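You operate a simulated robot arm through the tools that you are given. There is no shell and no other tool.

You are at the controls of a simulated robot arm. One attempt, no reset.

Task
Turn the white buckle to the carousel's opening and stand it on the KIT mat.
Fine: free the catch to turn, lock it again before you reach in. Set down upright: what you pick out.

It is judged by the outcome, as a careful person would: the job done as asked, and still so three seconds after it is handed in. It fails if anything else is knocked over, pushed out of place, dropped, spilled or broken.

Robot
A 7-joint arm with a two-finger parallel gripper, fixed in place. Base frame: the origin is at the foot of the arm, x ahead of it, y to its left, z up; the work surface is at about z = 0. Units: mm, degrees, N and s.
With the tool pointing down near the work surface it reaches from about 220 to 580 mm from the base axis. Its first joint turns from -66.0 to 66.0 degrees. Payload 2.5 kg.
The tool frame sits at the grasp point between the pads (the TCP): z along the fingers, y along the line on which they close. The tips reach 23 mm beyond it. The gripper opens to 94 mm. The fingers are 38 mm wide and 10 mm thick; the gripper's body (54 by 96 mm) begins 39 mm behind the TCP.
Orientation is told as [roll, pitch, yaw] about the base's x, y, z axes, in that order, counted from this pose: with the fingers straight down and closing along the base's y, the tool's x points along the base's -x, its y along +y and its z along -z.

Tools
- The arm moves only by the tool jog_arm. Its argument "steps" is a list of rows, each a list of 6 numbers: the shift along the tool's x, y, z in mm, then the turn, a rotation vector about the tool's x, y, z in degrees. In form: [[dx, dy, dz, wx, wy, wz], ...]. A call has 1 to 20 rows; each row is the pose to reach, as a shift and turn from the pose commanded when the call began, along the tool's axes at that moment. "fingers" is the opening, from 0 (shut) to 1 (fully open), set as the call begins (left out, the last holds). A row lasts 0.2 s, in which the tool goes at most 50 mm and 8.6 degrees; a call with a longer step from one row to the next is refused whole, and so is a gripper value outside its range. A pose out of reach is approached as far as the arm can. The call stops where the force on the tool passes 40 N (or 10 N more than at its start, if that is more) or the arm is blocked; 0.2 s more then pass. Each finger travels about 108 mm/s and halts on what it meets, pressing with about 35 N; the grip force reading is that of the motor and also rises with nothing between the fingers. The clock runs only during rows and for 0.2 s after the last one: add rows that repeat a pose to give the fingers time. The reply holds the time, the measured pose of the TCP, the force on the tool along the base axes, the opening and the grip force, in the units named above and with some noise, with the torque about the TCP (base axes, N m) and any sound that the robot's microphone picked up.
- Cameras (640 x 400 px; columns grow to the right, rows downward): "scene" is fixed at [116.6, -404.8, 537.2]; the picture's right is [0.85, -0.52, 0.00], its down [-0.32, -0.52, -0.79] and it looks along [0.41, 0.68, -0.61] (base axes); focal length 247 px, centre (320, 200). "wrist" rides on the gripper at [86, 16, -74] in the tool frame; the picture's right is [-0.18, 0.98, 0.00], its down [-0.58, -0.11, -0.81] and it looks along [-0.79, -0.15, 0.59] (tool axes); focal length 243 px, centre (320, 200). There is no depth. A picture from a camera that has moved, and an enlarged one, comes with that camera's place and axes in the base frame and with its lens.
- grab_frame(camera): a new picture of that camera. No time passes.
- enlarge(camera, box): a new picture of the part [left, top, right, bottom] of that camera's present view, enlarged. No time passes.
- sign_off(): hands the job in; it is judged then, once.

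Nothing tells you positions but the pictures and the camera data. Unless the task says otherwise, let go and move clear before handing in.

The tools are called after "Call:" as name(argument=value, ...) on one line, values as JSON. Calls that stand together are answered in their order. jog_arm: Moves the arm, as the interface text tells. Its arguments: {"type":"object","properties":{"steps":{"type":"array"},"fingers":{"type":"number"}},"required":["steps"]} The other tools are called the same way: grab_frame (camera) takes a picture; enlarge (camera, box) takes an enlarged picture of a part of a camera's view; sign_off () hands the job in.

At the start:

```text
t: 0.0
eef_pos: [444.8, -129.9, 390.2]
tcp_rot: [0.0, 0.0, 0.1]
wrist_force: [0.2, 0.2, 0.5]
wrist_torque: [0.0, 0.0, 0.04]
opening: 93.7
grip_force: 0.0
```

scene: 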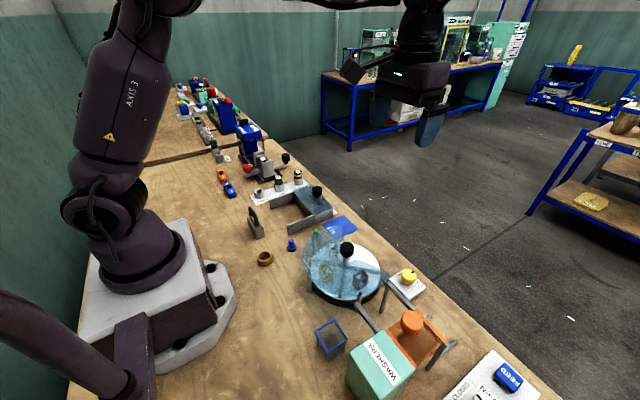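
wrist: 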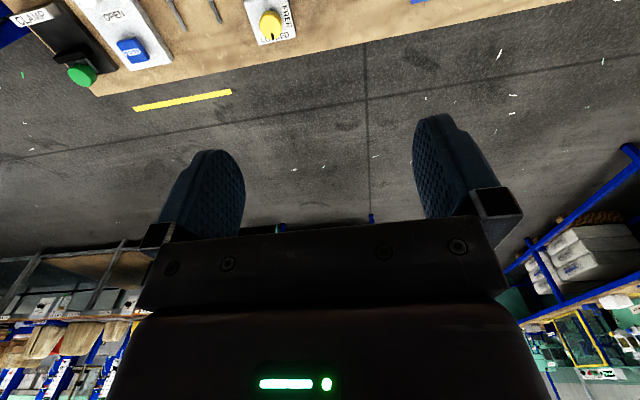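

I see a carousel with a dome near the middle of the bench, and a yellow knob on a plate that may be the catch. I'll enlarge the view before I move anything.

Call:
enlarge(camera="scene", box=[280, 200, 460, 320])

Call:
enlarge(camera="scene", box=[200, 130, 380, 250])

Call:
enlarge(camera="scene", box=[300, 280, 540, 400])

Call:
enlarge(camera="wrist", box=[0, 0, 320, 120])

```text
3.33 times, centred on (370, 260) of scene
camera zoom: at [116.6, -404.8, 537.2], right [0.85, -0.52, 0.0], down [-0.32, -0.52, -0.79], along [0.41, 0.68, -0.61], focal length 824 px, centre (153, 0)
```

zoom: 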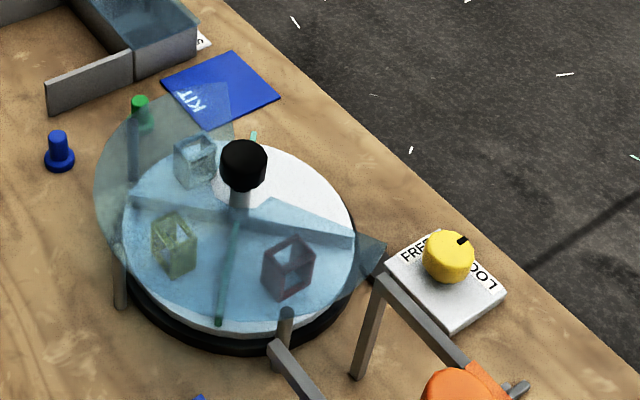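

```text
3.33 times, centred on (290, 190) of scene
camera zoom: at [116.6, -404.8, 537.2], right [0.85, -0.52, 0.0], down [-0.32, -0.52, -0.79], along [0.41, 0.68, -0.61], focal length 824 px, centre (420, 233)
```

zoom: 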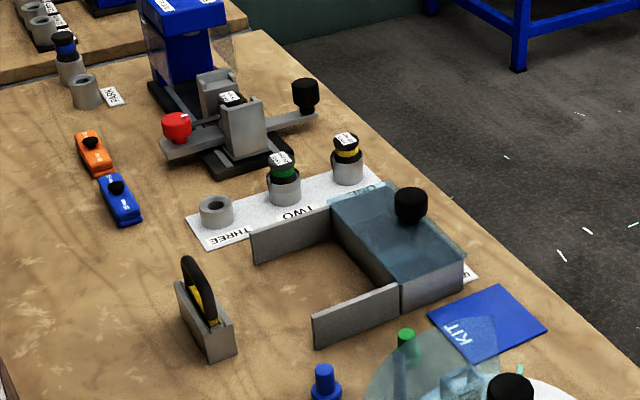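

```text
2.67 times, centred on (420, 340) of scene
camera zoom: at [116.6, -404.8, 537.2], right [0.85, -0.52, 0.0], down [-0.32, -0.52, -0.79], along [0.41, 0.68, -0.61], focal length 659 px, centre (53, -173)
```

zoom: 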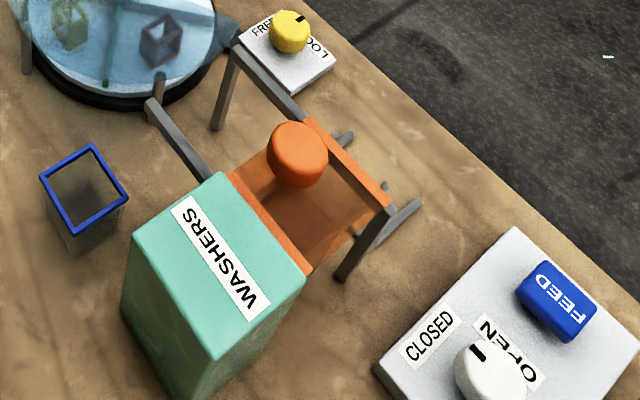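

```text
2.00 times, centred on (160, 60) of wrist
camera zoom: at [357.2, -113.3, 465.4], right [0.18, 0.98, 0.0], down [0.58, -0.11, 0.81], along [0.79, -0.15, -0.59], focal length 485 px, centre (640, 480)
```

zoom: 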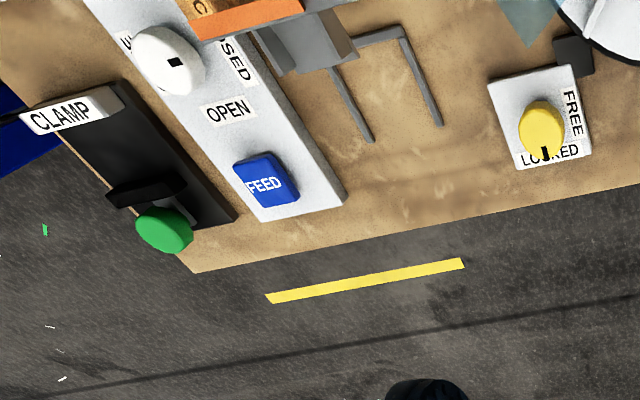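

The carousel sits near (369, -108), with a black centre knob and a yellow FREE/LOCKED knob beside it that reads locked. I'll bring the wrist camera over it for a better view.

Call:
jog_arm(steps=[[29, 6, 24, 0, 0, 0], [58, 13, 48, 0, 0, 0], [87, 19, 72, 0, 0, 0], [116, 26, 96, 0, 0, 0], [145, 32, 120, 0, 0, 0], [145, 32, 120, 0, 0, 0]])

Call:
grab_frame(camera="wrist")

Call:
grab_frame(camera="scene")

```text
t: 1.4
eef_pos: [300.2, -99.4, 272.5]
tcp_rot: [0.0, 0.0, 0.1]
wrist_force: [-0.4, -0.6, -0.1]
wrist_torque: [0.01, 0.0, 0.0]
opening: 94.0
grip_force: 0.1
```

```text
taken
camera wrist: at [213.0, -82.0, 347.3], right [0.18, 0.98, 0.0], down [0.58, -0.11, 0.81], along [0.79, -0.15, -0.59], focal length 243 px, centre (320, 200)
```

wrist: 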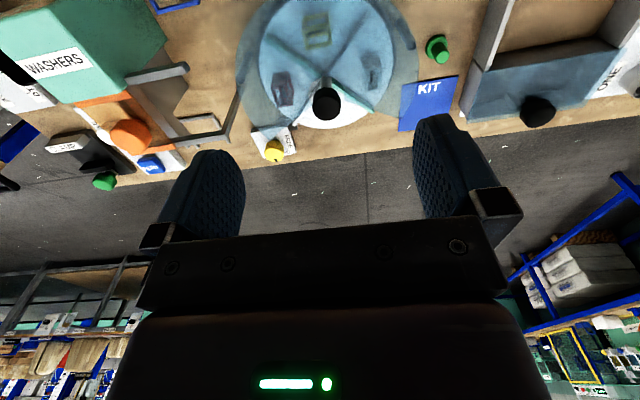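

```text
taken
```

scene: 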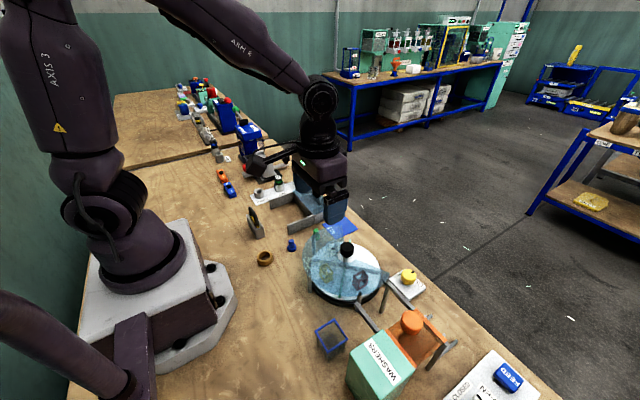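

Call:
enlarge(camera="wrist", box=[220, 0, 480, 170])

Call:
enlarge(camera="wrist", box=[230, 60, 340, 170])

Call:
enlarge(camera="scene", box=[290, 210, 440, 310])

```text
2.35 times, centred on (350, 85) of wrist
camera zoom: at [213.0, -82.0, 347.3], right [0.18, 0.98, 0.0], down [0.58, -0.11, 0.81], along [0.79, -0.15, -0.59], focal length 571 px, centre (249, 471)
```

zoom: 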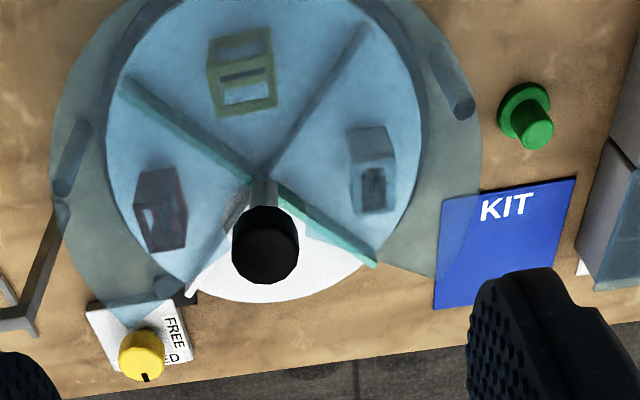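

```text
3.64 times, centred on (285, 115) of wrist
camera zoom: at [213.0, -82.0, 347.3], right [0.18, 0.98, 0.0], down [0.58, -0.11, 0.81], along [0.79, -0.15, -0.59], focal length 882 px, centre (447, 509)
```

zoom: 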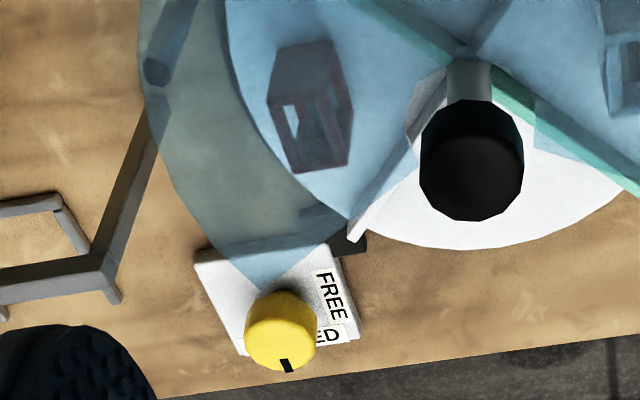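

```text
4.00 times, centred on (365, 260) of scene
camera zoom: at [116.6, -404.8, 537.2], right [0.85, -0.52, 0.0], down [-0.32, -0.52, -0.79], along [0.41, 0.68, -0.61], focal length 988 px, centre (140, -40)
```

zoom: 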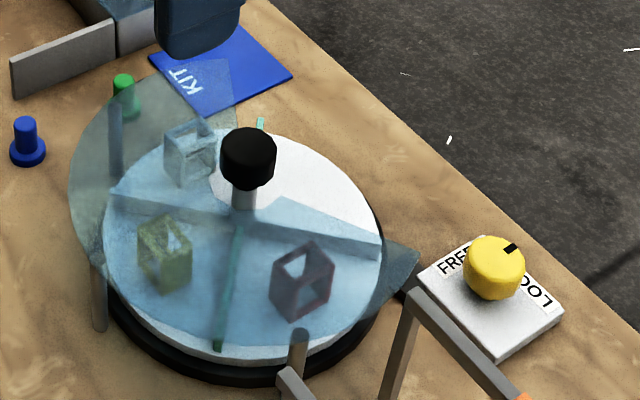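

The cover is a clear plate at about z 69, open towards +x, and the empty compartment faces that opening. The pale (white) buckle is in the +y compartment, so the carousel needs about a quarter turn clockwise. Next I'll look closely at the catch and what surrounds it.

Call:
jog_arm(steps=[[-33, -24, 10, 0, 0, 0], [-67, -47, 21, 0, 0, 0], [-100, -70.6, 32, 0, 0, 0], [-100, -70.6, 32, 0, 0, 0]])

Call:
grab_frame(camera="wrist")

Call:
enlarge(camera="wrist", box=[200, 0, 440, 150])

Call:
enlarge(camera="wrist", box=[0, 0, 240, 150])

Call:
enlarge(camera="wrist", box=[230, 80, 350, 160])

```text
t: 2.4
eef_pos: [399.1, -170.8, 240.9]
tcp_rot: [0.0, 0.1, -0.1]
wrist_force: [-0.3, -0.5, -0.1]
wrist_torque: [-0.02, 0.01, -0.02]
opening: 93.9
grip_force: 0.0
```

```text
taken
camera wrist: at [312.0, -154.7, 315.0], right [0.18, 0.98, 0.0], down [0.58, -0.11, 0.81], along [0.79, -0.15, -0.59], focal length 243 px, centre (320, 200)
```

wrist: 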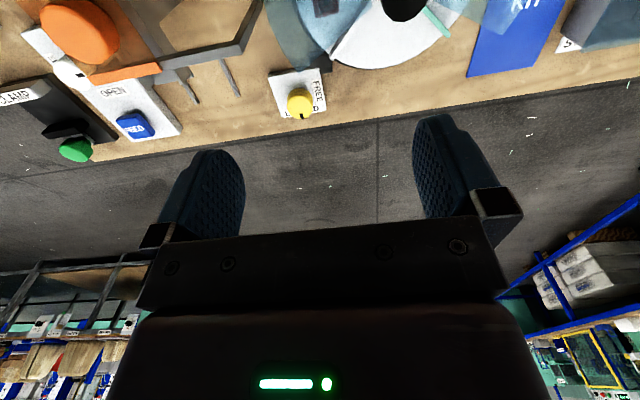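

```text
2.67 times, centred on (320, 75) of wrist
camera zoom: at [312.0, -154.7, 315.0], right [0.18, 0.98, 0.0], down [0.58, -0.11, 0.81], along [0.79, -0.15, -0.59], focal length 647 px, centre (320, 533)
```

zoom: 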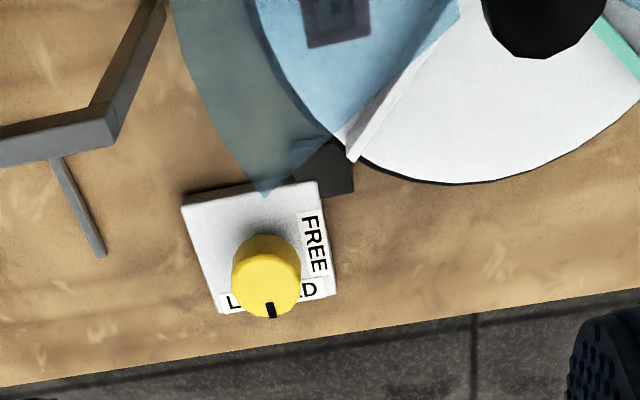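

```text
2.67 times, centred on (120, 75) of wrist
camera zoom: at [312.0, -154.7, 315.0], right [0.18, 0.98, 0.0], down [0.58, -0.11, 0.81], along [0.79, -0.15, -0.59], focal length 647 px, centre (853, 533)
```

zoom: 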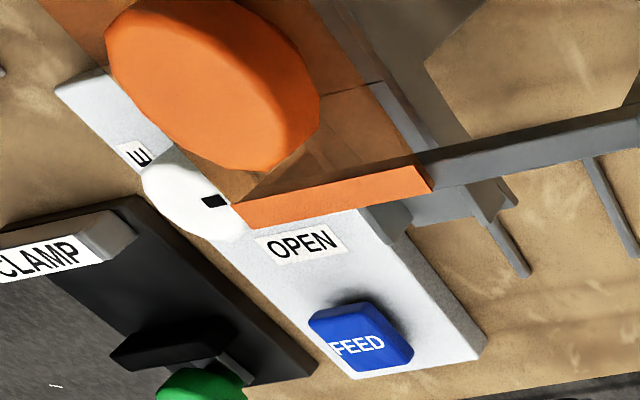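

```text
5.00 times, centred on (290, 120) of wrist
camera zoom: at [312.0, -154.7, 315.0], right [0.18, 0.98, 0.0], down [0.58, -0.11, 0.81], along [0.79, -0.15, -0.59], focal length 1213 px, centre (470, 600)
```

zoom: 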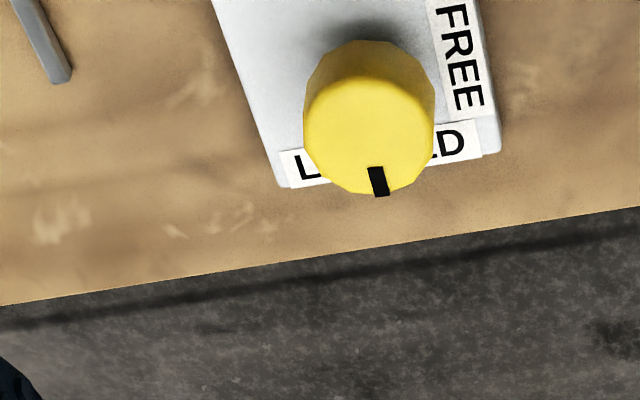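

The yellow catch knob is at about (482, -211), with its top at z 42. Its pointer faces +x (LOCKED), and FREE is a quarter turn counter-clockwise, towards +y. I'll move above it with the yaw pre-turned to -80.

Call:
jog_arm(steps=[[-8.3, -4, 5, 0, 0, 8], [-16.6, -8, 10, 0, 0, 16], [-25, -12, 20, 0, 0, 24], [-33, -16, 30, 0, 0, 32], [-41.5, -20, 40, 0, 0, 40], [-50, -24, 50, 0, 0, 48], [-58, -28, 60, 0, 0, 56], [-66.4, -32, 70, 0, 0, 64], [-75, -36, 80, 0, 0, 72], [-83, -40.5, 91, 0, 0, 80], [-83, -40.5, 91, 0, 0, 80]], fingers=0.57)

Call:
grab_frame(camera="scene")

Call:
grab_frame(camera="wrist")

```text
t: 4.8
eef_pos: [480.9, -208.6, 147.6]
tcp_rot: [0.0, 0.0, -80.3]
wrist_force: [0.5, -0.2, -0.7]
wrist_torque: [0.01, 0.03, -0.02]
opening: 53.9
grip_force: 0.0
```

```text
taken
```

scene: 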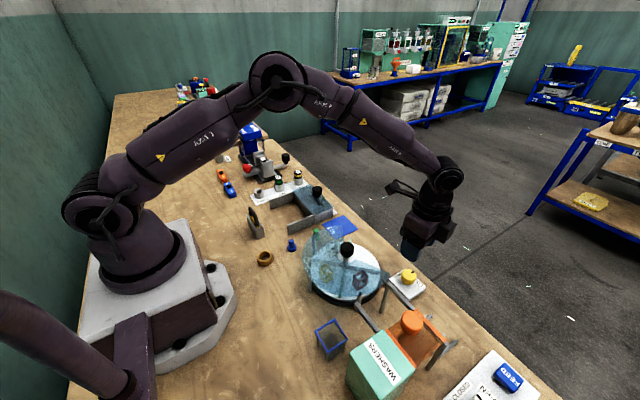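

```text
taken
camera wrist: at [482.0, -121.3, 222.5], right [1.0, -0.01, 0.0], down [-0.01, -0.59, 0.81], along [-0.01, -0.81, -0.59], focal length 243 px, centre (320, 200)
```

wrist: 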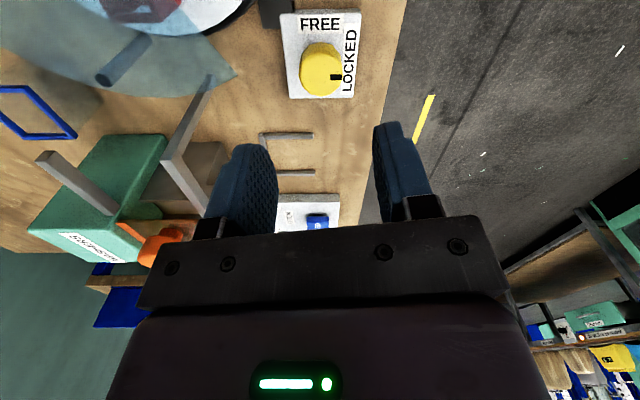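

The view agrees with my estimate: the catch knob is at about (482.5, -212). I'll go straight down around it and stop just above the plate.

Call:
jog_arm(steps=[[-3.7, 0.9, 30, 0, 0, 0], [-3.7, 0.9, 60, 0, 0, 0], [-3.7, 0.9, 80, 0, 0, 0], [-3.7, 0.9, 97, 0, 0, 0], [-3.7, 0.9, 97, 0, 0, 0]])

Call:
grab_frame(camera="wrist")

Call:
enlarge(camera="scene", box=[330, 180, 480, 310])

```text
t: 6.0
eef_pos: [482.7, -213.8, 52.6]
tcp_rot: [0.0, 0.0, -80.2]
wrist_force: [0.1, -0.1, -0.1]
wrist_torque: [-0.01, -0.04, 0.03]
opening: 53.7
grip_force: 0.1
```

```text
taken
camera wrist: at [483.1, -125.6, 127.3], right [1.0, -0.01, 0.0], down [-0.01, -0.59, 0.81], along [-0.01, -0.81, -0.59], focal length 243 px, centre (320, 200)
```

wrist: 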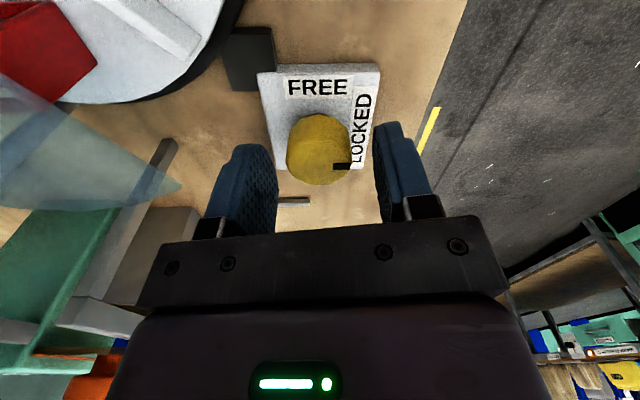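

```text
3.08 times, centred on (405, 245) of scene
camera zoom: at [116.6, -404.8, 537.2], right [0.85, -0.52, 0.0], down [-0.32, -0.52, -0.79], along [0.41, 0.68, -0.61], focal length 760 px, centre (58, 62)
```

zoom: 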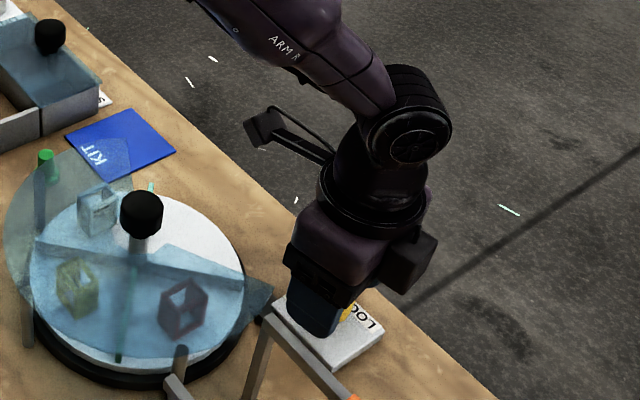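

The fingers straddle the knob. I'll trim the position slightly and close on it.

Call:
jog_arm(steps=[[2, 0, 3, 0, 0, 0], [2, 0, 3, 0, 0, 0]])

Call:
jog_arm(steps=[[0, 0, 0, 0, 0, 0], [0, 0, 0, 0, 0, 0], [0, 0, 0, 0, 0, 0]], fingers=0.0)

```text
t: 6.6
eef_pos: [482.4, -212.4, 49.9]
tcp_rot: [0.0, 0.0, -80.0]
wrist_force: [0.0, -1.0, 0.4]
wrist_torque: [0.01, -0.01, 0.0]
opening: 53.5
grip_force: 0.0
```

```text
t: 7.4
eef_pos: [481.2, -211.5, 50.4]
tcp_rot: [-0.1, -0.1, -80.1]
wrist_force: [-8.7, 2.0, 5.5]
wrist_torque: [-0.1, 0.05, 0.18]
opening: 33.3
grip_force: 44.5
```

I have the knob gripped at 33 mm. Now I'll turn it about 90° counter-clockwise to FREE.

Call:
jog_arm(steps=[[0, 0, 0, 0, 0, -8], [0, 0, 0, 0, 0, -16], [0, 0, 0, 0, 0, -24], [0, 0, 0, 0, 0, -32], [0, 0, 0, 0, 0, -40], [0, 0, 0, 0, 0, -48], [0, 0, 0, 0, 0, -56], [0, 0, 0, 0, 0, -64], [0, 0, 0, 0, 0, -72], [0, 0, 0, 0, 0, -80], [0, 0, 0, 0, 0, -86], [0, 0, 0, 0, 0, -90], [0, 0, 0, 0, 0, -90]])

Call:
grab_frame(camera="wrist")

```text
t: 8.7
eef_pos: [482.4, -213.4, 48.4]
tcp_rot: [-0.2, 0.1, -38.8]
wrist_force: [-4.0, 1.4, 2.8]
wrist_torque: [-0.01, -0.78, -0.01]
opening: 32.6
grip_force: 44.9
stopped in row 6: the force on the tool passed its limit at 40 N (the readings are from after the stop); the commanded pose is now the measured one
```

```text
taken
camera wrist: at [424.9, -145.6, 123.3], right [0.76, 0.65, 0.0], down [0.39, -0.45, 0.8], along [0.52, -0.61, -0.59], focal length 243 px, centre (320, 200)
```

wrist: 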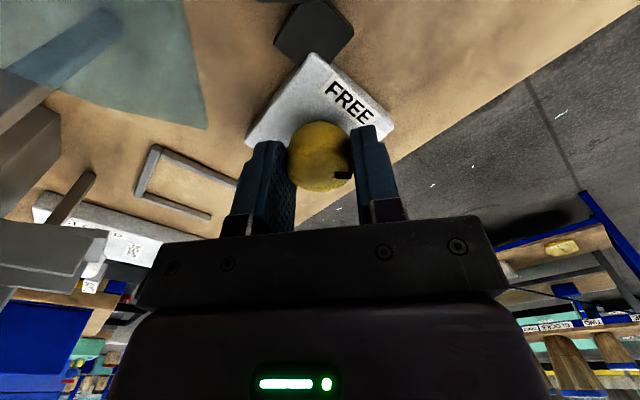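

The turn stopped partway on the force limit. I'll see how far the knob has turned and whether anything is touching.

Call:
enlarge(camera="wrist", box=[230, 90, 410, 210])

Call:
enlarge(camera="scene", box=[330, 180, 480, 310])

```text
3.33 times, centred on (320, 150) of wrist
camera zoom: at [424.9, -145.6, 123.3], right [0.76, 0.65, 0.0], down [0.39, -0.45, 0.8], along [0.52, -0.61, -0.59], focal length 809 px, centre (320, 367)
```

zoom: 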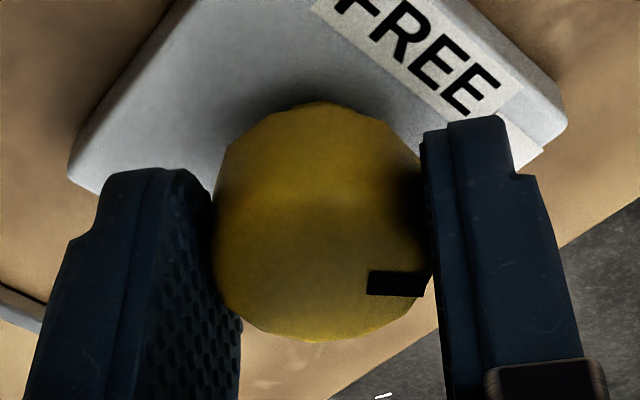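

```text
3.08 times, centred on (405, 245) of scene
camera zoom: at [116.6, -404.7, 537.2], right [0.85, -0.52, 0.0], down [-0.32, -0.52, -0.79], along [0.41, 0.68, -0.61], focal length 760 px, centre (58, 62)
```

zoom: 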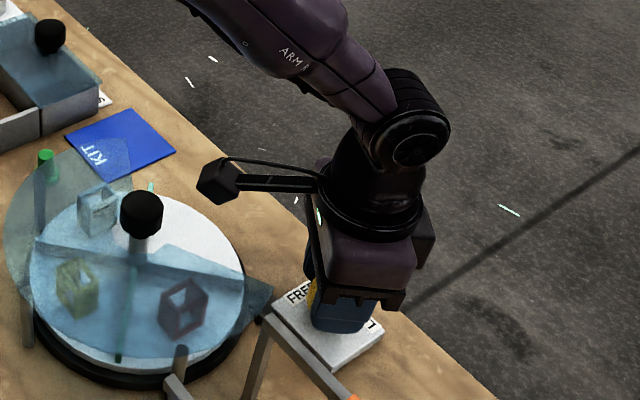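

The knob did follow the gripper to about 40° and nothing else is touching. The stop looks like side load, and it has been relieved, so I'll continue turning gently.

Call:
jog_arm(steps=[[0, 0, 0, 0, 0, -4], [0, 0, 0, 0, 0, -8], [0, 0, 0, 0, 0, -12], [0, 0, 0, 0, 0, -16], [0, 0, 0, 0, 0, -20], [0, 0, 0, 0, 0, -24]])

```text
t: 10.1
eef_pos: [481.2, -212.2, 49.0]
tcp_rot: [-0.1, 0.0, -14.9]
wrist_force: [7.7, -1.3, 1.0]
wrist_torque: [0.44, 1.16, -0.02]
opening: 32.6
grip_force: 44.9
```

Call:
jog_arm(steps=[[0, 0, 0, 0, 0, -4], [0, 0, 0, 0, 0, -8], [0, 0, 0, 0, 0, -12], [0, 0, 0, 0, 0, -16], [0, 0, 0, 0, 0, -20], [0, 0, 0, 0, 0, -24], [0, 0, 0, 0, 0, -26]])

Call:
grab_frame(camera="wrist")

Call:
enlarge(camera="wrist", box=[230, 70, 410, 210])

```text
t: 11.7
eef_pos: [482.1, -212.9, 49.1]
tcp_rot: [0.0, 0.2, 11.3]
wrist_force: [-7.7, 3.5, 19.5]
wrist_torque: [-0.94, 1.03, -0.01]
opening: 33.0
grip_force: 44.6
```

```text
taken
camera wrist: at [394.1, -213.4, 123.5], right [-0.01, 1.0, 0.0], down [0.6, 0.01, 0.8], along [0.8, 0.01, -0.6], focal length 243 px, centre (320, 200)
```

wrist: 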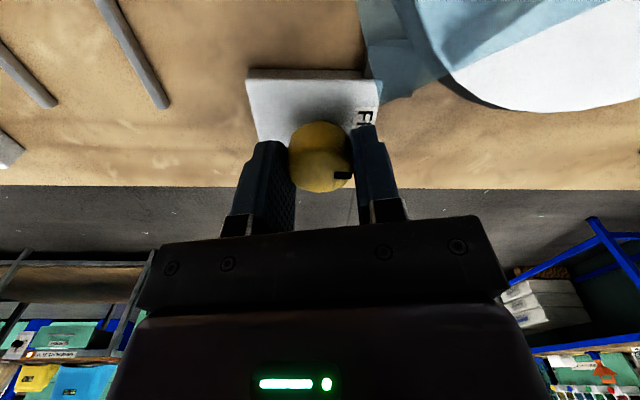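

```text
2.86 times, centred on (320, 140) of wrist
camera zoom: at [394.1, -213.4, 123.5], right [-0.01, 1.0, 0.0], down [0.6, 0.01, 0.8], along [0.8, 0.01, -0.6], focal length 693 px, centre (320, 371)
```

zoom: 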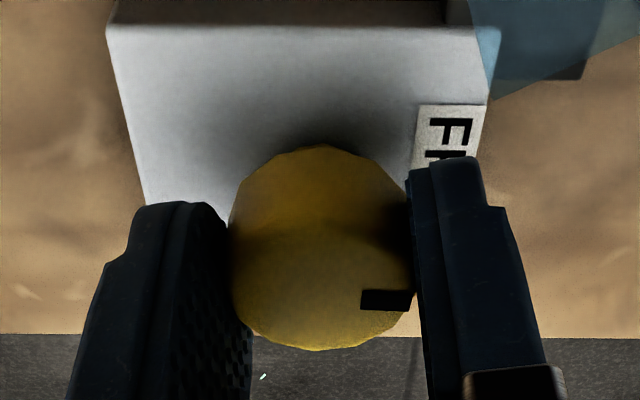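

The pointer now faces +y, at FREE. I'll release and lift clear to confirm.

Call:
jog_arm(steps=[[0, 0, 0, 0, 0, 0], [0, 0, 0, 0, 0, 0]], fingers=0.57)

Call:
jog_arm(steps=[[0, 0, -30, 0, 0, 0], [0, 0, -70, 0, 0, 0], [0, 0, -110, 0, 0, 0], [0, 0, -110, 0, 0, 0]])

Call:
grab_frame(camera="wrist")

Call:
enlarge(camera="wrist", box=[220, 0, 420, 140])

```text
t: 12.3
eef_pos: [482.0, -212.8, 48.8]
tcp_rot: [0.0, 0.3, 11.0]
wrist_force: [0.0, -1.1, -0.6]
wrist_torque: [-0.02, 0.01, 0.02]
opening: 53.7
grip_force: 0.1
```

```text
t: 13.3
eef_pos: [482.8, -211.2, 156.8]
tcp_rot: [0.0, 0.3, 11.3]
wrist_force: [0.1, 0.6, -1.0]
wrist_torque: [0.01, 0.02, -0.02]
opening: 53.5
grip_force: 0.0
```

```text
taken
camera wrist: at [394.6, -213.3, 232.8], right [-0.01, 1.0, 0.0], down [0.6, 0.01, 0.8], along [0.8, 0.01, -0.6], focal length 243 px, centre (320, 200)
```

wrist: 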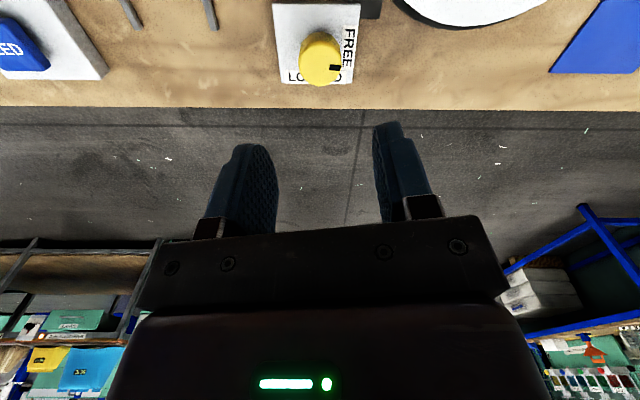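

```text
2.86 times, centred on (320, 70) of wrist
camera zoom: at [394.6, -213.3, 232.8], right [-0.01, 1.0, 0.0], down [0.6, 0.01, 0.8], along [0.8, 0.01, -0.6], focal length 693 px, centre (320, 571)
```

zoom: 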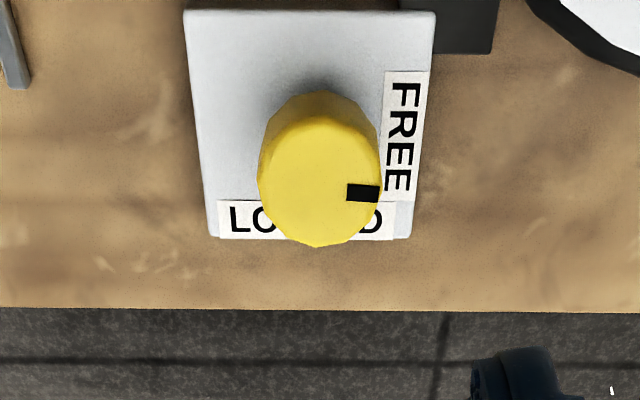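

The catch reads FREE. Next I'll move over the black carousel knob at about (376, -105) and check alignment from above.

Call:
jog_arm(steps=[[20, 30, 0, 0, 0, -3], [42, 62, 0, 0, 0, -6], [63, 93, 0, 0, 0, -9], [84.2, 125, 0, 0, 0, -9], [84.2, 125, 0, 0, 0, -9]])

Call:
grab_frame(camera="wrist")

Call:
enlarge(camera="wrist", box=[200, 0, 440, 150])

Call:
enlarge(camera="scene", box=[290, 180, 440, 310])

```text
t: 14.5
eef_pos: [373.7, -106.9, 160.7]
tcp_rot: [-0.1, 0.2, 20.1]
wrist_force: [0.3, 0.4, 0.1]
wrist_torque: [0.02, -0.01, -0.02]
opening: 53.5
grip_force: 0.1
```

```text
taken
camera wrist: at [288.1, -120.9, 234.0], right [-0.17, 0.99, 0.0], down [0.59, 0.1, 0.8], along [0.79, 0.13, -0.6], focal length 243 px, centre (320, 200)
```

wrist: 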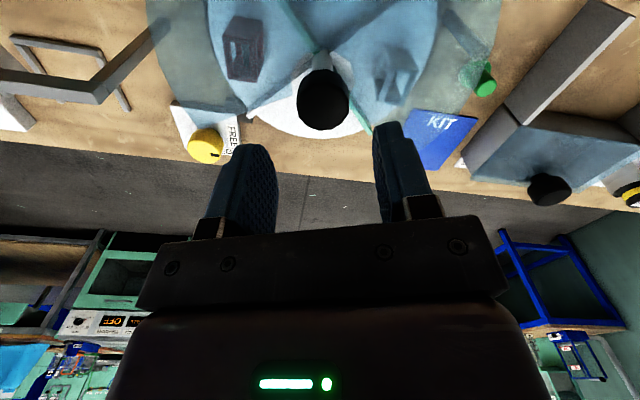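

```text
2.67 times, centred on (320, 75) of wrist
camera zoom: at [288.1, -120.9, 234.0], right [-0.17, 0.99, 0.0], down [0.59, 0.1, 0.8], along [0.79, 0.13, -0.6], focal length 647 px, centre (320, 533)
```

zoom: 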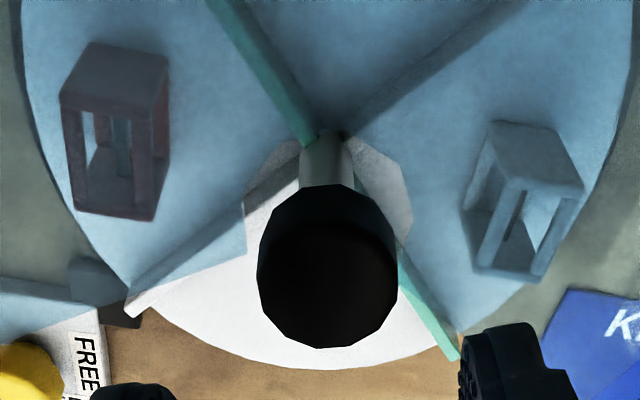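

```text
3.08 times, centred on (365, 245) of scene
camera zoom: at [116.6, -404.7, 537.2], right [0.85, -0.52, 0.0], down [-0.32, -0.52, -0.79], along [0.41, 0.68, -0.61], focal length 760 px, centre (182, 62)
```

zoom: 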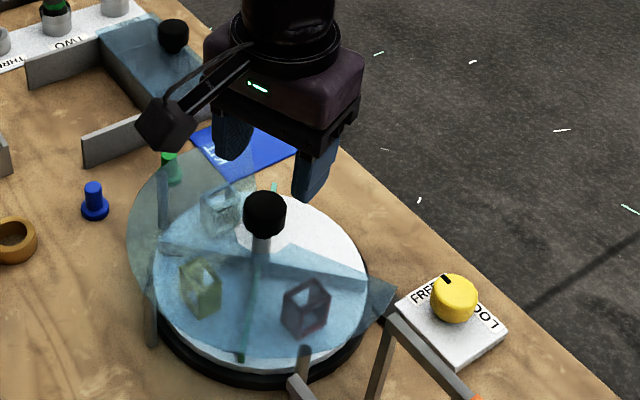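

The black knob is centred at about (376, -104.3), and I'm roughly 3 mm off. I'll correct for that and descend so the tips stay above the cover.

Call:
jog_arm(steps=[[-3, 1.7, 20, 0, 0, 0], [-3, 1.7, 40, 0, 0, 0], [-3, 1.7, 52, 0, 0, 0], [-3, 1.7, 60, 0, 0, 0], [-3, 1.7, 60, 0, 0, 0]])

Call:
enlarge(camera="scene", box=[290, 180, 440, 310])

Call:
grab_frame(camera="wrist")

```text
t: 15.7
eef_pos: [377.6, -103.8, 99.8]
tcp_rot: [0.0, 0.3, 20.2]
wrist_force: [1.1, -0.9, 0.3]
wrist_torque: [0.03, -0.04, -0.02]
opening: 53.8
grip_force: 0.1
```

```text
3.08 times, centred on (365, 245) of scene
camera zoom: at [116.6, -404.8, 537.2], right [0.85, -0.52, 0.0], down [-0.32, -0.52, -0.79], along [0.41, 0.68, -0.61], focal length 760 px, centre (182, 62)
```

zoom: 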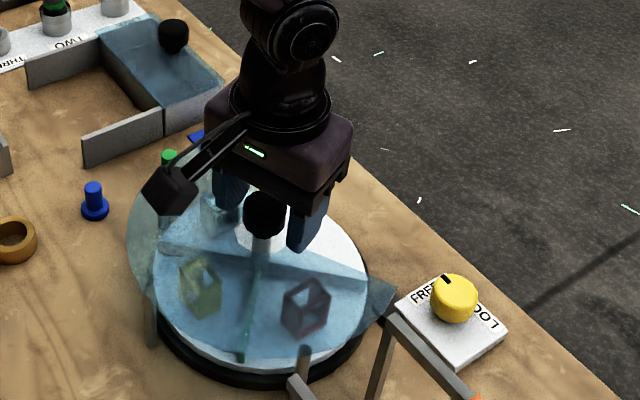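

```text
taken
camera wrist: at [291.9, -118.2, 173.9], right [-0.17, 0.99, 0.0], down [0.59, 0.1, 0.8], along [0.79, 0.13, -0.6], focal length 243 px, centre (320, 200)
```

wrist: 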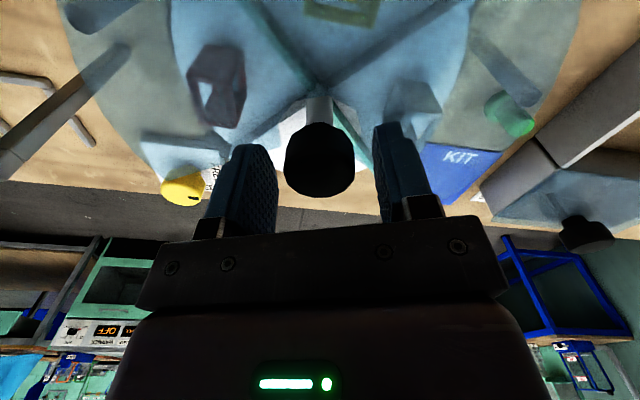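

The knob is centred between the fingers, so I'll close on it.

Call:
jog_arm(steps=[[0, 0, 0, 0, 0, 0], [0, 0, 0, 0, 0, 0], [0, 0, 0, 0, 0, 0]], fingers=0.0)

```text
t: 16.5
eef_pos: [378.7, -104.2, 98.2]
tcp_rot: [0.1, 0.2, 20.1]
wrist_force: [-0.1, 3.8, -0.1]
wrist_torque: [-0.13, 0.25, 0.01]
opening: 33.3
grip_force: 44.9
```

It's gripped at 33 mm. I'll turn clockwise slowly, starting with 24°, and check that the disc follows.

Call:
jog_arm(steps=[[0, 0, 0, 0, 0, 4], [0, 0, 0, 0, 0, 8], [0, 0, 0, 0, 0, 12], [0, 0, 0, 0, 0, 16], [0, 0, 0, 0, 0, 20], [0, 0, 0, 0, 0, 24]])

Call:
enlarge(camera="scene", box=[290, 180, 440, 310])

```text
t: 17.9
eef_pos: [378.4, -105.3, 100.0]
tcp_rot: [-0.2, 0.1, -4.0]
wrist_force: [11.3, -13.8, -18.7]
wrist_torque: [0.14, 0.22, 0.04]
opening: 33.4
grip_force: 45.5
```

```text
3.08 times, centred on (365, 245) of scene
camera zoom: at [116.6, -404.8, 537.1], right [0.85, -0.52, 0.0], down [-0.32, -0.52, -0.79], along [0.41, 0.68, -0.61], focal length 760 px, centre (182, 62)
```

zoom: 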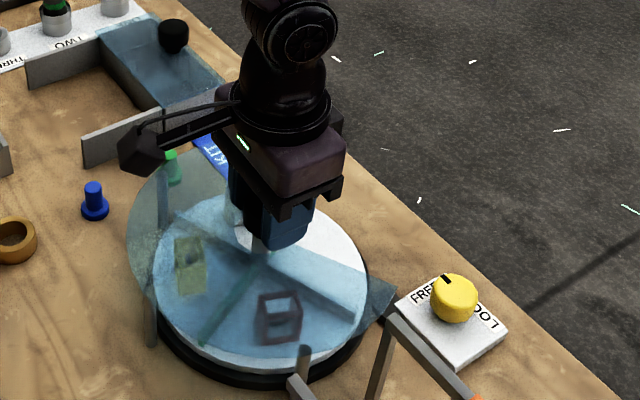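

The disc turns with the knob, with the catch free and all the buckles still standing. I'll carry on slowly.

Call:
jog_arm(steps=[[0, 0, 0, 0, 0, 4], [0, 0, 0, 0, 0, 8], [0, 0, 0, 0, 0, 12], [0, 0, 0, 0, 0, 16], [0, 0, 0, 0, 0, 20], [0, 0, 0, 0, 0, 24], [0, 0, 0, 0, 0, 28], [0, 0, 0, 0, 0, 32]])

```text
t: 19.7
eef_pos: [377.4, -105.1, 99.6]
tcp_rot: [-0.3, -0.1, -36.2]
wrist_force: [9.4, -30.4, -6.3]
wrist_torque: [0.73, 0.2, 0.05]
opening: 32.8
grip_force: 44.6
```

A side load is building, so I'll shift about 1 mm with it and keep rotating.

Call:
jog_arm(steps=[[-1, -0.7, 0, 0, 0, 0], [-1, -0.7, 0, 0, 0, 4], [-1, -0.7, 0, 0, 0, 8], [-1, -0.7, 0, 0, 0, 12], [-1, -0.7, 0, 0, 0, 16]])

Call:
grab_frame(camera="wrist")

Call:
enlarge(camera="scene", box=[290, 180, 440, 310])

```text
t: 20.9
eef_pos: [376.7, -106.9, 98.6]
tcp_rot: [-0.5, 0.2, -52.1]
wrist_force: [-18.1, -15.8, 16.7]
wrist_torque: [-0.44, -1.03, 0.1]
opening: 32.9
grip_force: 44.5
```

```text
taken
camera wrist: at [336.6, -28.2, 174.0], right [0.89, 0.46, -0.01], down [0.28, -0.52, 0.81], along [0.36, -0.72, -0.59], focal length 243 px, centre (320, 200)
```

wrist: 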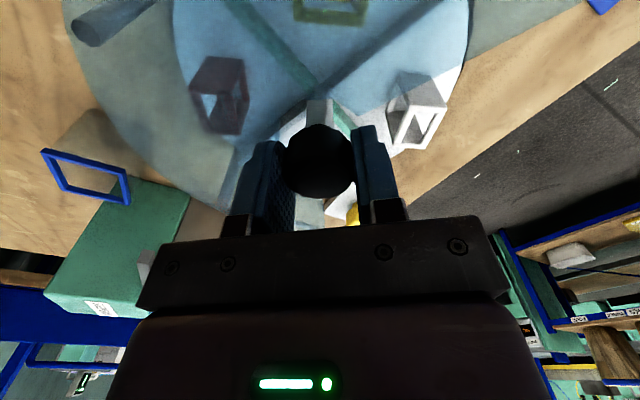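

```text
3.08 times, centred on (365, 245) of scene
camera zoom: at [116.5, -404.7, 537.2], right [0.85, -0.52, 0.0], down [-0.32, -0.52, -0.79], along [0.41, 0.68, -0.61], focal length 760 px, centre (182, 62)
```

zoom: 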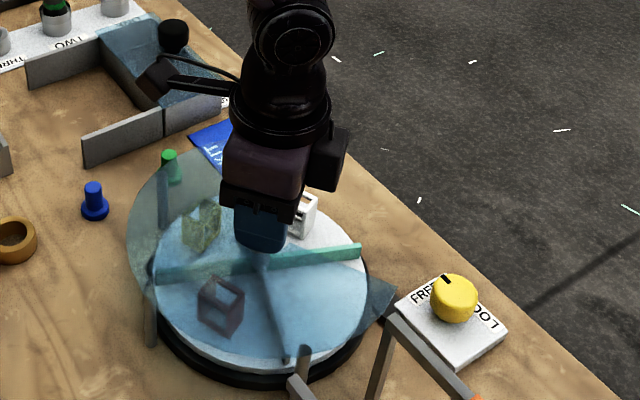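

The white buckle is coming into the opening. I'll make the last 18° or so, relieving the side load again.

Call:
jog_arm(steps=[[0, -0.9, 0, 0, 0, 0], [0, -0.9, 0, 0, 0, 4], [0, -0.9, 0, 0, 0, 8], [0, -0.9, 0, 0, 0, 12], [0, -0.9, 0, 0, 0, 15], [0, -0.9, 0, 0, 0, 18]])

Call:
grab_frame(camera="wrist")

Call:
enlarge(camera="scene", box=[290, 180, 440, 310])

```text
t: 21.9
eef_pos: [376.8, -107.1, 99.2]
tcp_rot: [-0.4, 0.1, -62.6]
wrist_force: [-4.6, 1.5, 3.6]
wrist_torque: [-0.32, -0.93, 0.01]
opening: 33.0
grip_force: 45.1
stopped in row 4: the force on the tool passed its limit at 42 N (the readings are from after the stop); the commanded pose is now the measured one
```

```text
taken
camera wrist: at [351.1, -22.4, 173.7], right [0.96, 0.29, -0.01], down [0.18, -0.56, 0.81], along [0.23, -0.77, -0.59], focal length 243 px, centre (320, 200)
```

wrist: 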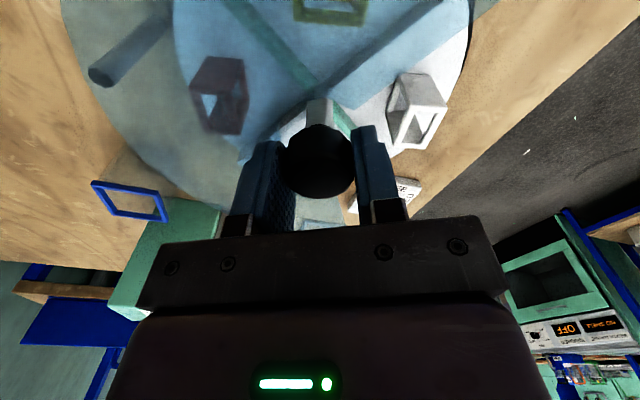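

```text
3.08 times, centred on (365, 245) of scene
camera zoom: at [116.6, -404.7, 537.2], right [0.85, -0.52, 0.0], down [-0.32, -0.52, -0.79], along [0.41, 0.68, -0.61], focal length 760 px, centre (182, 62)
```

zoom: 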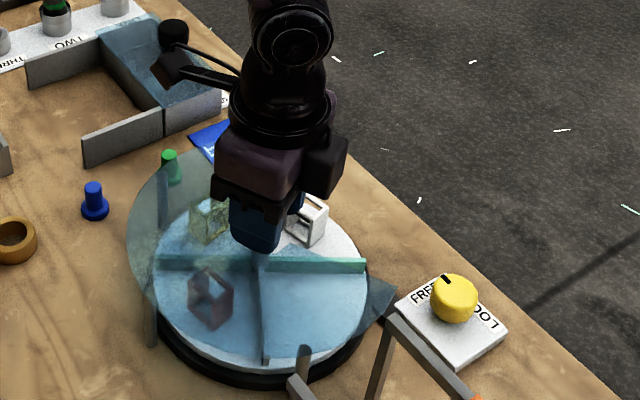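

It stopped at the force limit again and is now relaxed. About 8° remain.

Call:
jog_arm(steps=[[0, 0, 0, 0, 0, 3], [0, 0, 0, 0, 0, 5], [0, 0, 0, 0, 0, 7.5], [0, 0, 0, 0, 0, 7.5]])

Call:
jog_arm(steps=[[0, 0, 0, 0, 0, 0], [0, 0, 0, 0, 0, 0]], fingers=0.57)

Call:
jog_arm(steps=[[0, 0, -30, 0, 0, 0], [0, 0, -60, 0, 0, 0], [0, 0, -60, 0, 0, 0]])

Call:
grab_frame(camera="wrist")

Call:
enlarge(camera="wrist", box=[200, 0, 440, 150])

Call:
enlarge(camera="scene", box=[290, 180, 440, 310])

```text
t: 22.9
eef_pos: [375.9, -107.6, 99.2]
tcp_rot: [-0.7, 0.0, -70.1]
wrist_force: [-8.8, 4.3, 6.3]
wrist_torque: [-0.05, -0.89, 0.0]
opening: 33.0
grip_force: 44.8
```

```text
t: 23.5
eef_pos: [375.2, -108.1, 99.5]
tcp_rot: [-0.4, 0.1, -70.1]
wrist_force: [0.3, -0.1, 0.7]
wrist_torque: [-0.01, -0.04, -0.04]
opening: 53.8
grip_force: 0.1
```

```text
t: 24.3
eef_pos: [376.4, -109.1, 159.0]
tcp_rot: [-0.6, 0.0, -70.1]
wrist_force: [0.6, 0.9, -0.6]
wrist_torque: [0.0, 0.0, 0.02]
opening: 53.5
grip_force: 0.0
```

```text
taken
camera wrist: at [363.6, -21.4, 233.0], right [0.99, 0.16, -0.01], down [0.1, -0.58, 0.81], along [0.12, -0.8, -0.59], focal length 243 px, centre (320, 200)
```

wrist: 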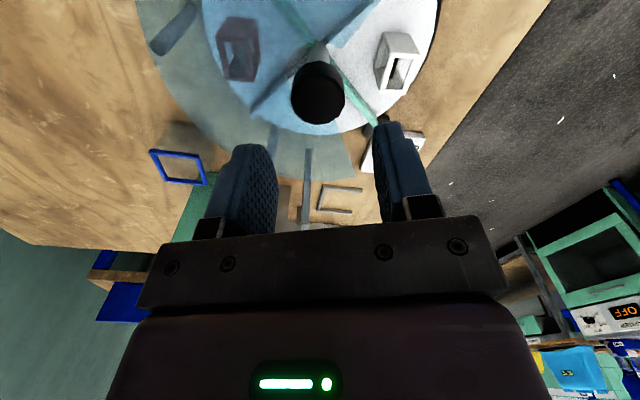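

```text
2.67 times, centred on (320, 75) of wrist
camera zoom: at [363.6, -21.4, 233.0], right [0.99, 0.16, -0.01], down [0.1, -0.58, 0.81], along [0.12, -0.8, -0.59], focal length 647 px, centre (320, 533)
```

zoom: 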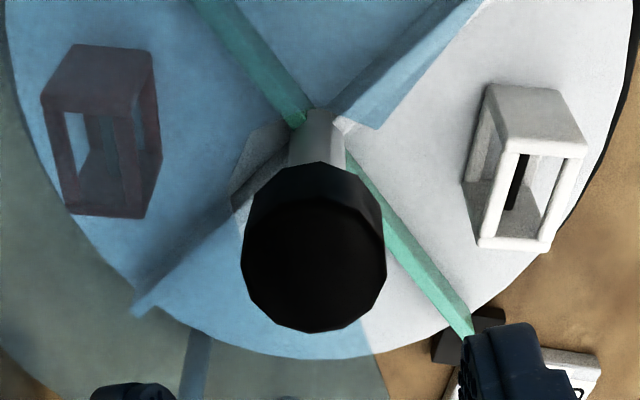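

```text
3.08 times, centred on (365, 245) of scene
camera zoom: at [116.6, -404.8, 537.2], right [0.85, -0.52, 0.0], down [-0.32, -0.52, -0.79], along [0.41, 0.68, -0.61], focal length 760 px, centre (182, 62)
```

zoom: 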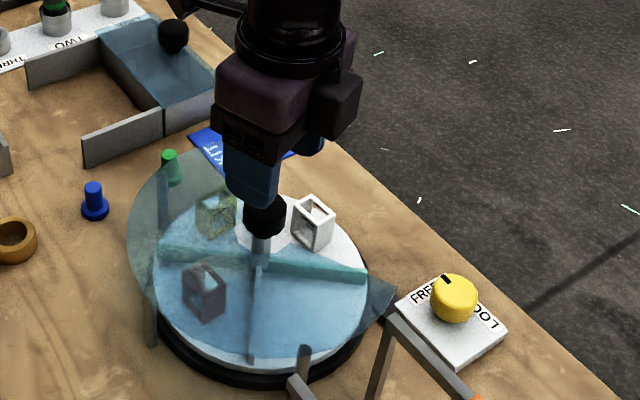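

The white buckle is in the opening, but the dividers sit at about -40° instead of -45°, so the knob slipped around 5°. I'll re-grip on centre and finish the turn so the catch can lock.

Call:
jog_arm(steps=[[4.2, 1.5, 0, 0, 0, 0], [4.2, 1.5, 30, 0, 0, 0], [4.2, 1.5, 48, 0, 0, 0], [4.2, 1.5, 59, 0, 0, 0], [4.2, 1.5, 59, 0, 0, 0]])

Call:
jog_arm(steps=[[0, 0, 0, 0, 0, 0], [0, 0, 0, 0, 0, 0], [0, 0, 0, 0, 0, 0]], fingers=0.0)

Call:
jog_arm(steps=[[0, 0, 0, 0, 0, 2], [0, 0, 0, 0, 0, 4], [0, 0, 0, 0, 0, 5], [0, 0, 0, 0, 0, 5]])

Call:
jog_arm(steps=[[0, 0, 0, 0, 0, 0], [0, 0, 0, 0, 0, 0]], fingers=0.57)

Call:
jog_arm(steps=[[0, 0, -30, 0, 0, 0], [0, 0, -60, 0, 0, 0], [0, 0, -60, 0, 0, 0]])

Call:
enlarge(camera="wrist", box=[200, 0, 440, 150])

Call:
enlarge(camera="scene", box=[290, 180, 440, 310])

```text
t: 25.5
eef_pos: [377.8, -105.0, 98.6]
tcp_rot: [-0.5, 0.1, -70.1]
wrist_force: [0.1, -0.5, 0.2]
wrist_torque: [0.02, -0.01, -0.01]
opening: 53.6
grip_force: 0.1
```

```text
t: 26.3
eef_pos: [376.7, -106.1, 97.6]
tcp_rot: [-0.8, 0.2, -70.2]
wrist_force: [-20.3, -3.9, 6.1]
wrist_torque: [0.5, -0.61, 0.01]
opening: 32.9
grip_force: 45.0
```

```text
t: 27.3
eef_pos: [374.9, -105.8, 99.3]
tcp_rot: [-0.7, -0.1, -75.3]
wrist_force: [-0.2, -0.8, -3.5]
wrist_torque: [0.45, -0.65, -0.02]
opening: 32.8
grip_force: 44.9
stopped in row 4: the force on the tool passed its limit at 41 N (the readings are from after the stop); the commanded pose is now the measured one
```

```text
t: 27.9
eef_pos: [375.5, -105.9, 99.6]
tcp_rot: [-0.6, -0.2, -75.3]
wrist_force: [1.2, 0.0, -0.7]
wrist_torque: [0.01, 0.02, 0.0]
opening: 53.4
grip_force: 0.1
```

```text
t: 28.7
eef_pos: [376.3, -104.3, 158.4]
tcp_rot: [-0.8, -0.2, -75.3]
wrist_force: [0.7, -0.7, -0.4]
wrist_torque: [0.05, 0.0, 0.0]
opening: 53.7
grip_force: 0.0
```

```text
2.67 times, centred on (320, 75) of wrist
camera zoom: at [369.8, -14.9, 233.2], right [1.0, 0.07, -0.01], down [0.05, -0.58, 0.81], along [0.05, -0.81, -0.59], focal length 647 px, centre (320, 533)
```

zoom: 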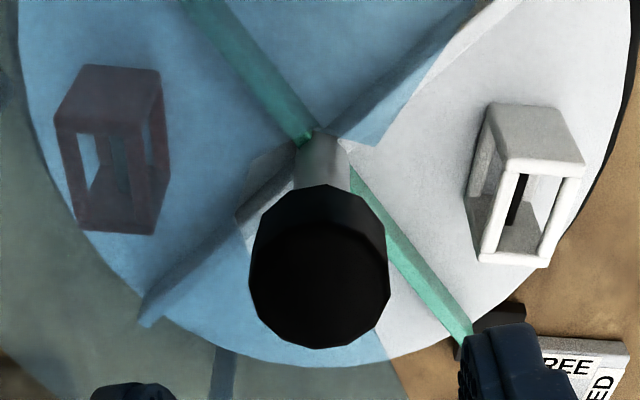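

```text
3.08 times, centred on (365, 245) of scene
camera zoom: at [116.6, -404.8, 537.2], right [0.85, -0.52, 0.0], down [-0.32, -0.52, -0.79], along [0.41, 0.68, -0.61], focal length 760 px, centre (182, 62)
```

zoom: 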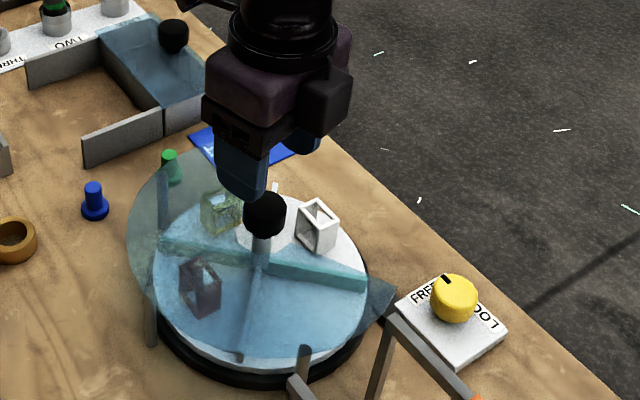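

The dividers are now square at 45°, with the white buckle centred in the opening. Next I'll go back to the catch knob, at yaw +10, to lock it before reaching in.

Call:
jog_arm(steps=[[-12, 7, 0, 0, 0, -8], [-24, 14, 0, 0, 0, -16], [-36, 21, 0, 0, 0, -24], [-48, 28, 0, 0, 0, -32], [-60, 35, 0, 0, 0, -40], [-72, 42, 0, 0, 0, -48], [-84, 49, 0, 0, 0, -56], [-96, 56, 0, 0, 0, -64], [-108, 63, 0, 0, 0, -72], [-120, 70, 0, 0, 0, -80], [-130.9, 75.2, 0, 0, 0, -85], [-130.9, 75.2, 0, 0, 0, -85]])

Call:
grab_frame(camera="wrist")

Call:
enlarge(camera="wrist", box=[220, 0, 420, 140])

```text
t: 31.3
eef_pos: [482.1, -214.5, 157.4]
tcp_rot: [-0.4, 0.8, 9.8]
wrist_force: [0.2, -0.8, 0.5]
wrist_torque: [0.0, 0.01, 0.01]
opening: 53.2
grip_force: 0.1
```

```text
taken
camera wrist: at [394.8, -211.6, 232.5], right [0.01, 1.0, -0.01], down [0.6, 0.0, 0.8], along [0.8, -0.02, -0.6], focal length 243 px, centre (320, 200)
```

wrist: 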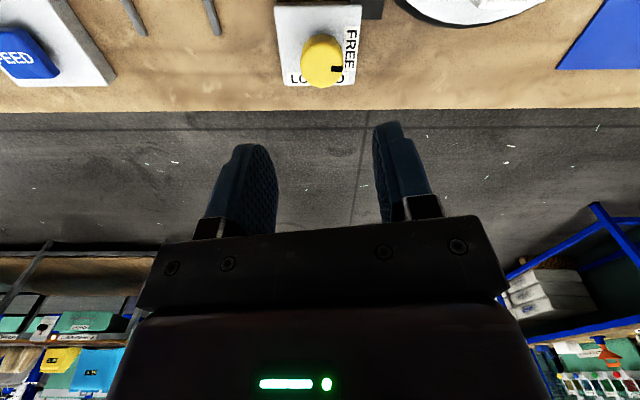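

```text
2.86 times, centred on (320, 70) of wrist
camera zoom: at [394.8, -211.6, 232.5], right [0.01, 1.0, -0.01], down [0.6, 0.0, 0.8], along [0.8, -0.02, -0.6], focal length 693 px, centre (320, 571)
```

zoom: 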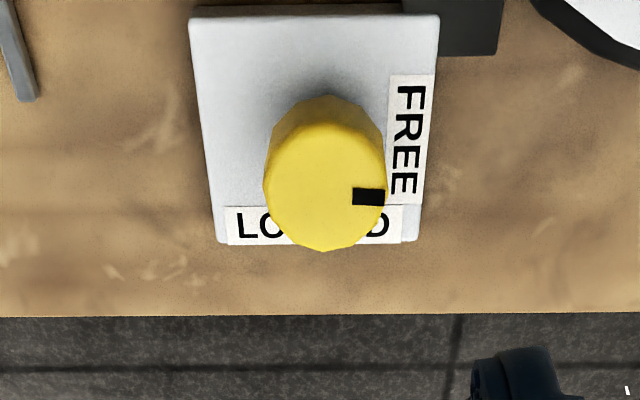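

Call:
jog_arm(steps=[[-0.4, 2.5, 30, -0.26, -0.86, 0], [-0.4, 2.5, 60, -0.26, -0.86, 0], [-0.4, 2.5, 90, -0.26, -0.86, 0], [-0.4, 2.5, 107.5, -0.26, -0.86, 0], [-0.4, 2.5, 107.5, -0.26, -0.86, 0]])

Call:
jog_arm(steps=[[0, 0, 0, 0, 0, 0], [0, 0, 0, 0, 0, 0], [0, 0, 0, 0, 0, 0]], fingers=0.0)

```text
t: 32.5
eef_pos: [480.8, -211.8, 50.0]
tcp_rot: [0.0, -0.2, 9.7]
wrist_force: [0.8, 0.1, 0.5]
wrist_torque: [0.04, -0.03, -0.02]
opening: 53.7
grip_force: 0.0
```

```text
t: 33.3
eef_pos: [480.8, -213.9, 50.3]
tcp_rot: [-0.3, -0.2, 9.6]
wrist_force: [5.5, -18.0, -10.4]
wrist_torque: [0.21, -0.84, -0.02]
opening: 32.5
grip_force: 44.8
```

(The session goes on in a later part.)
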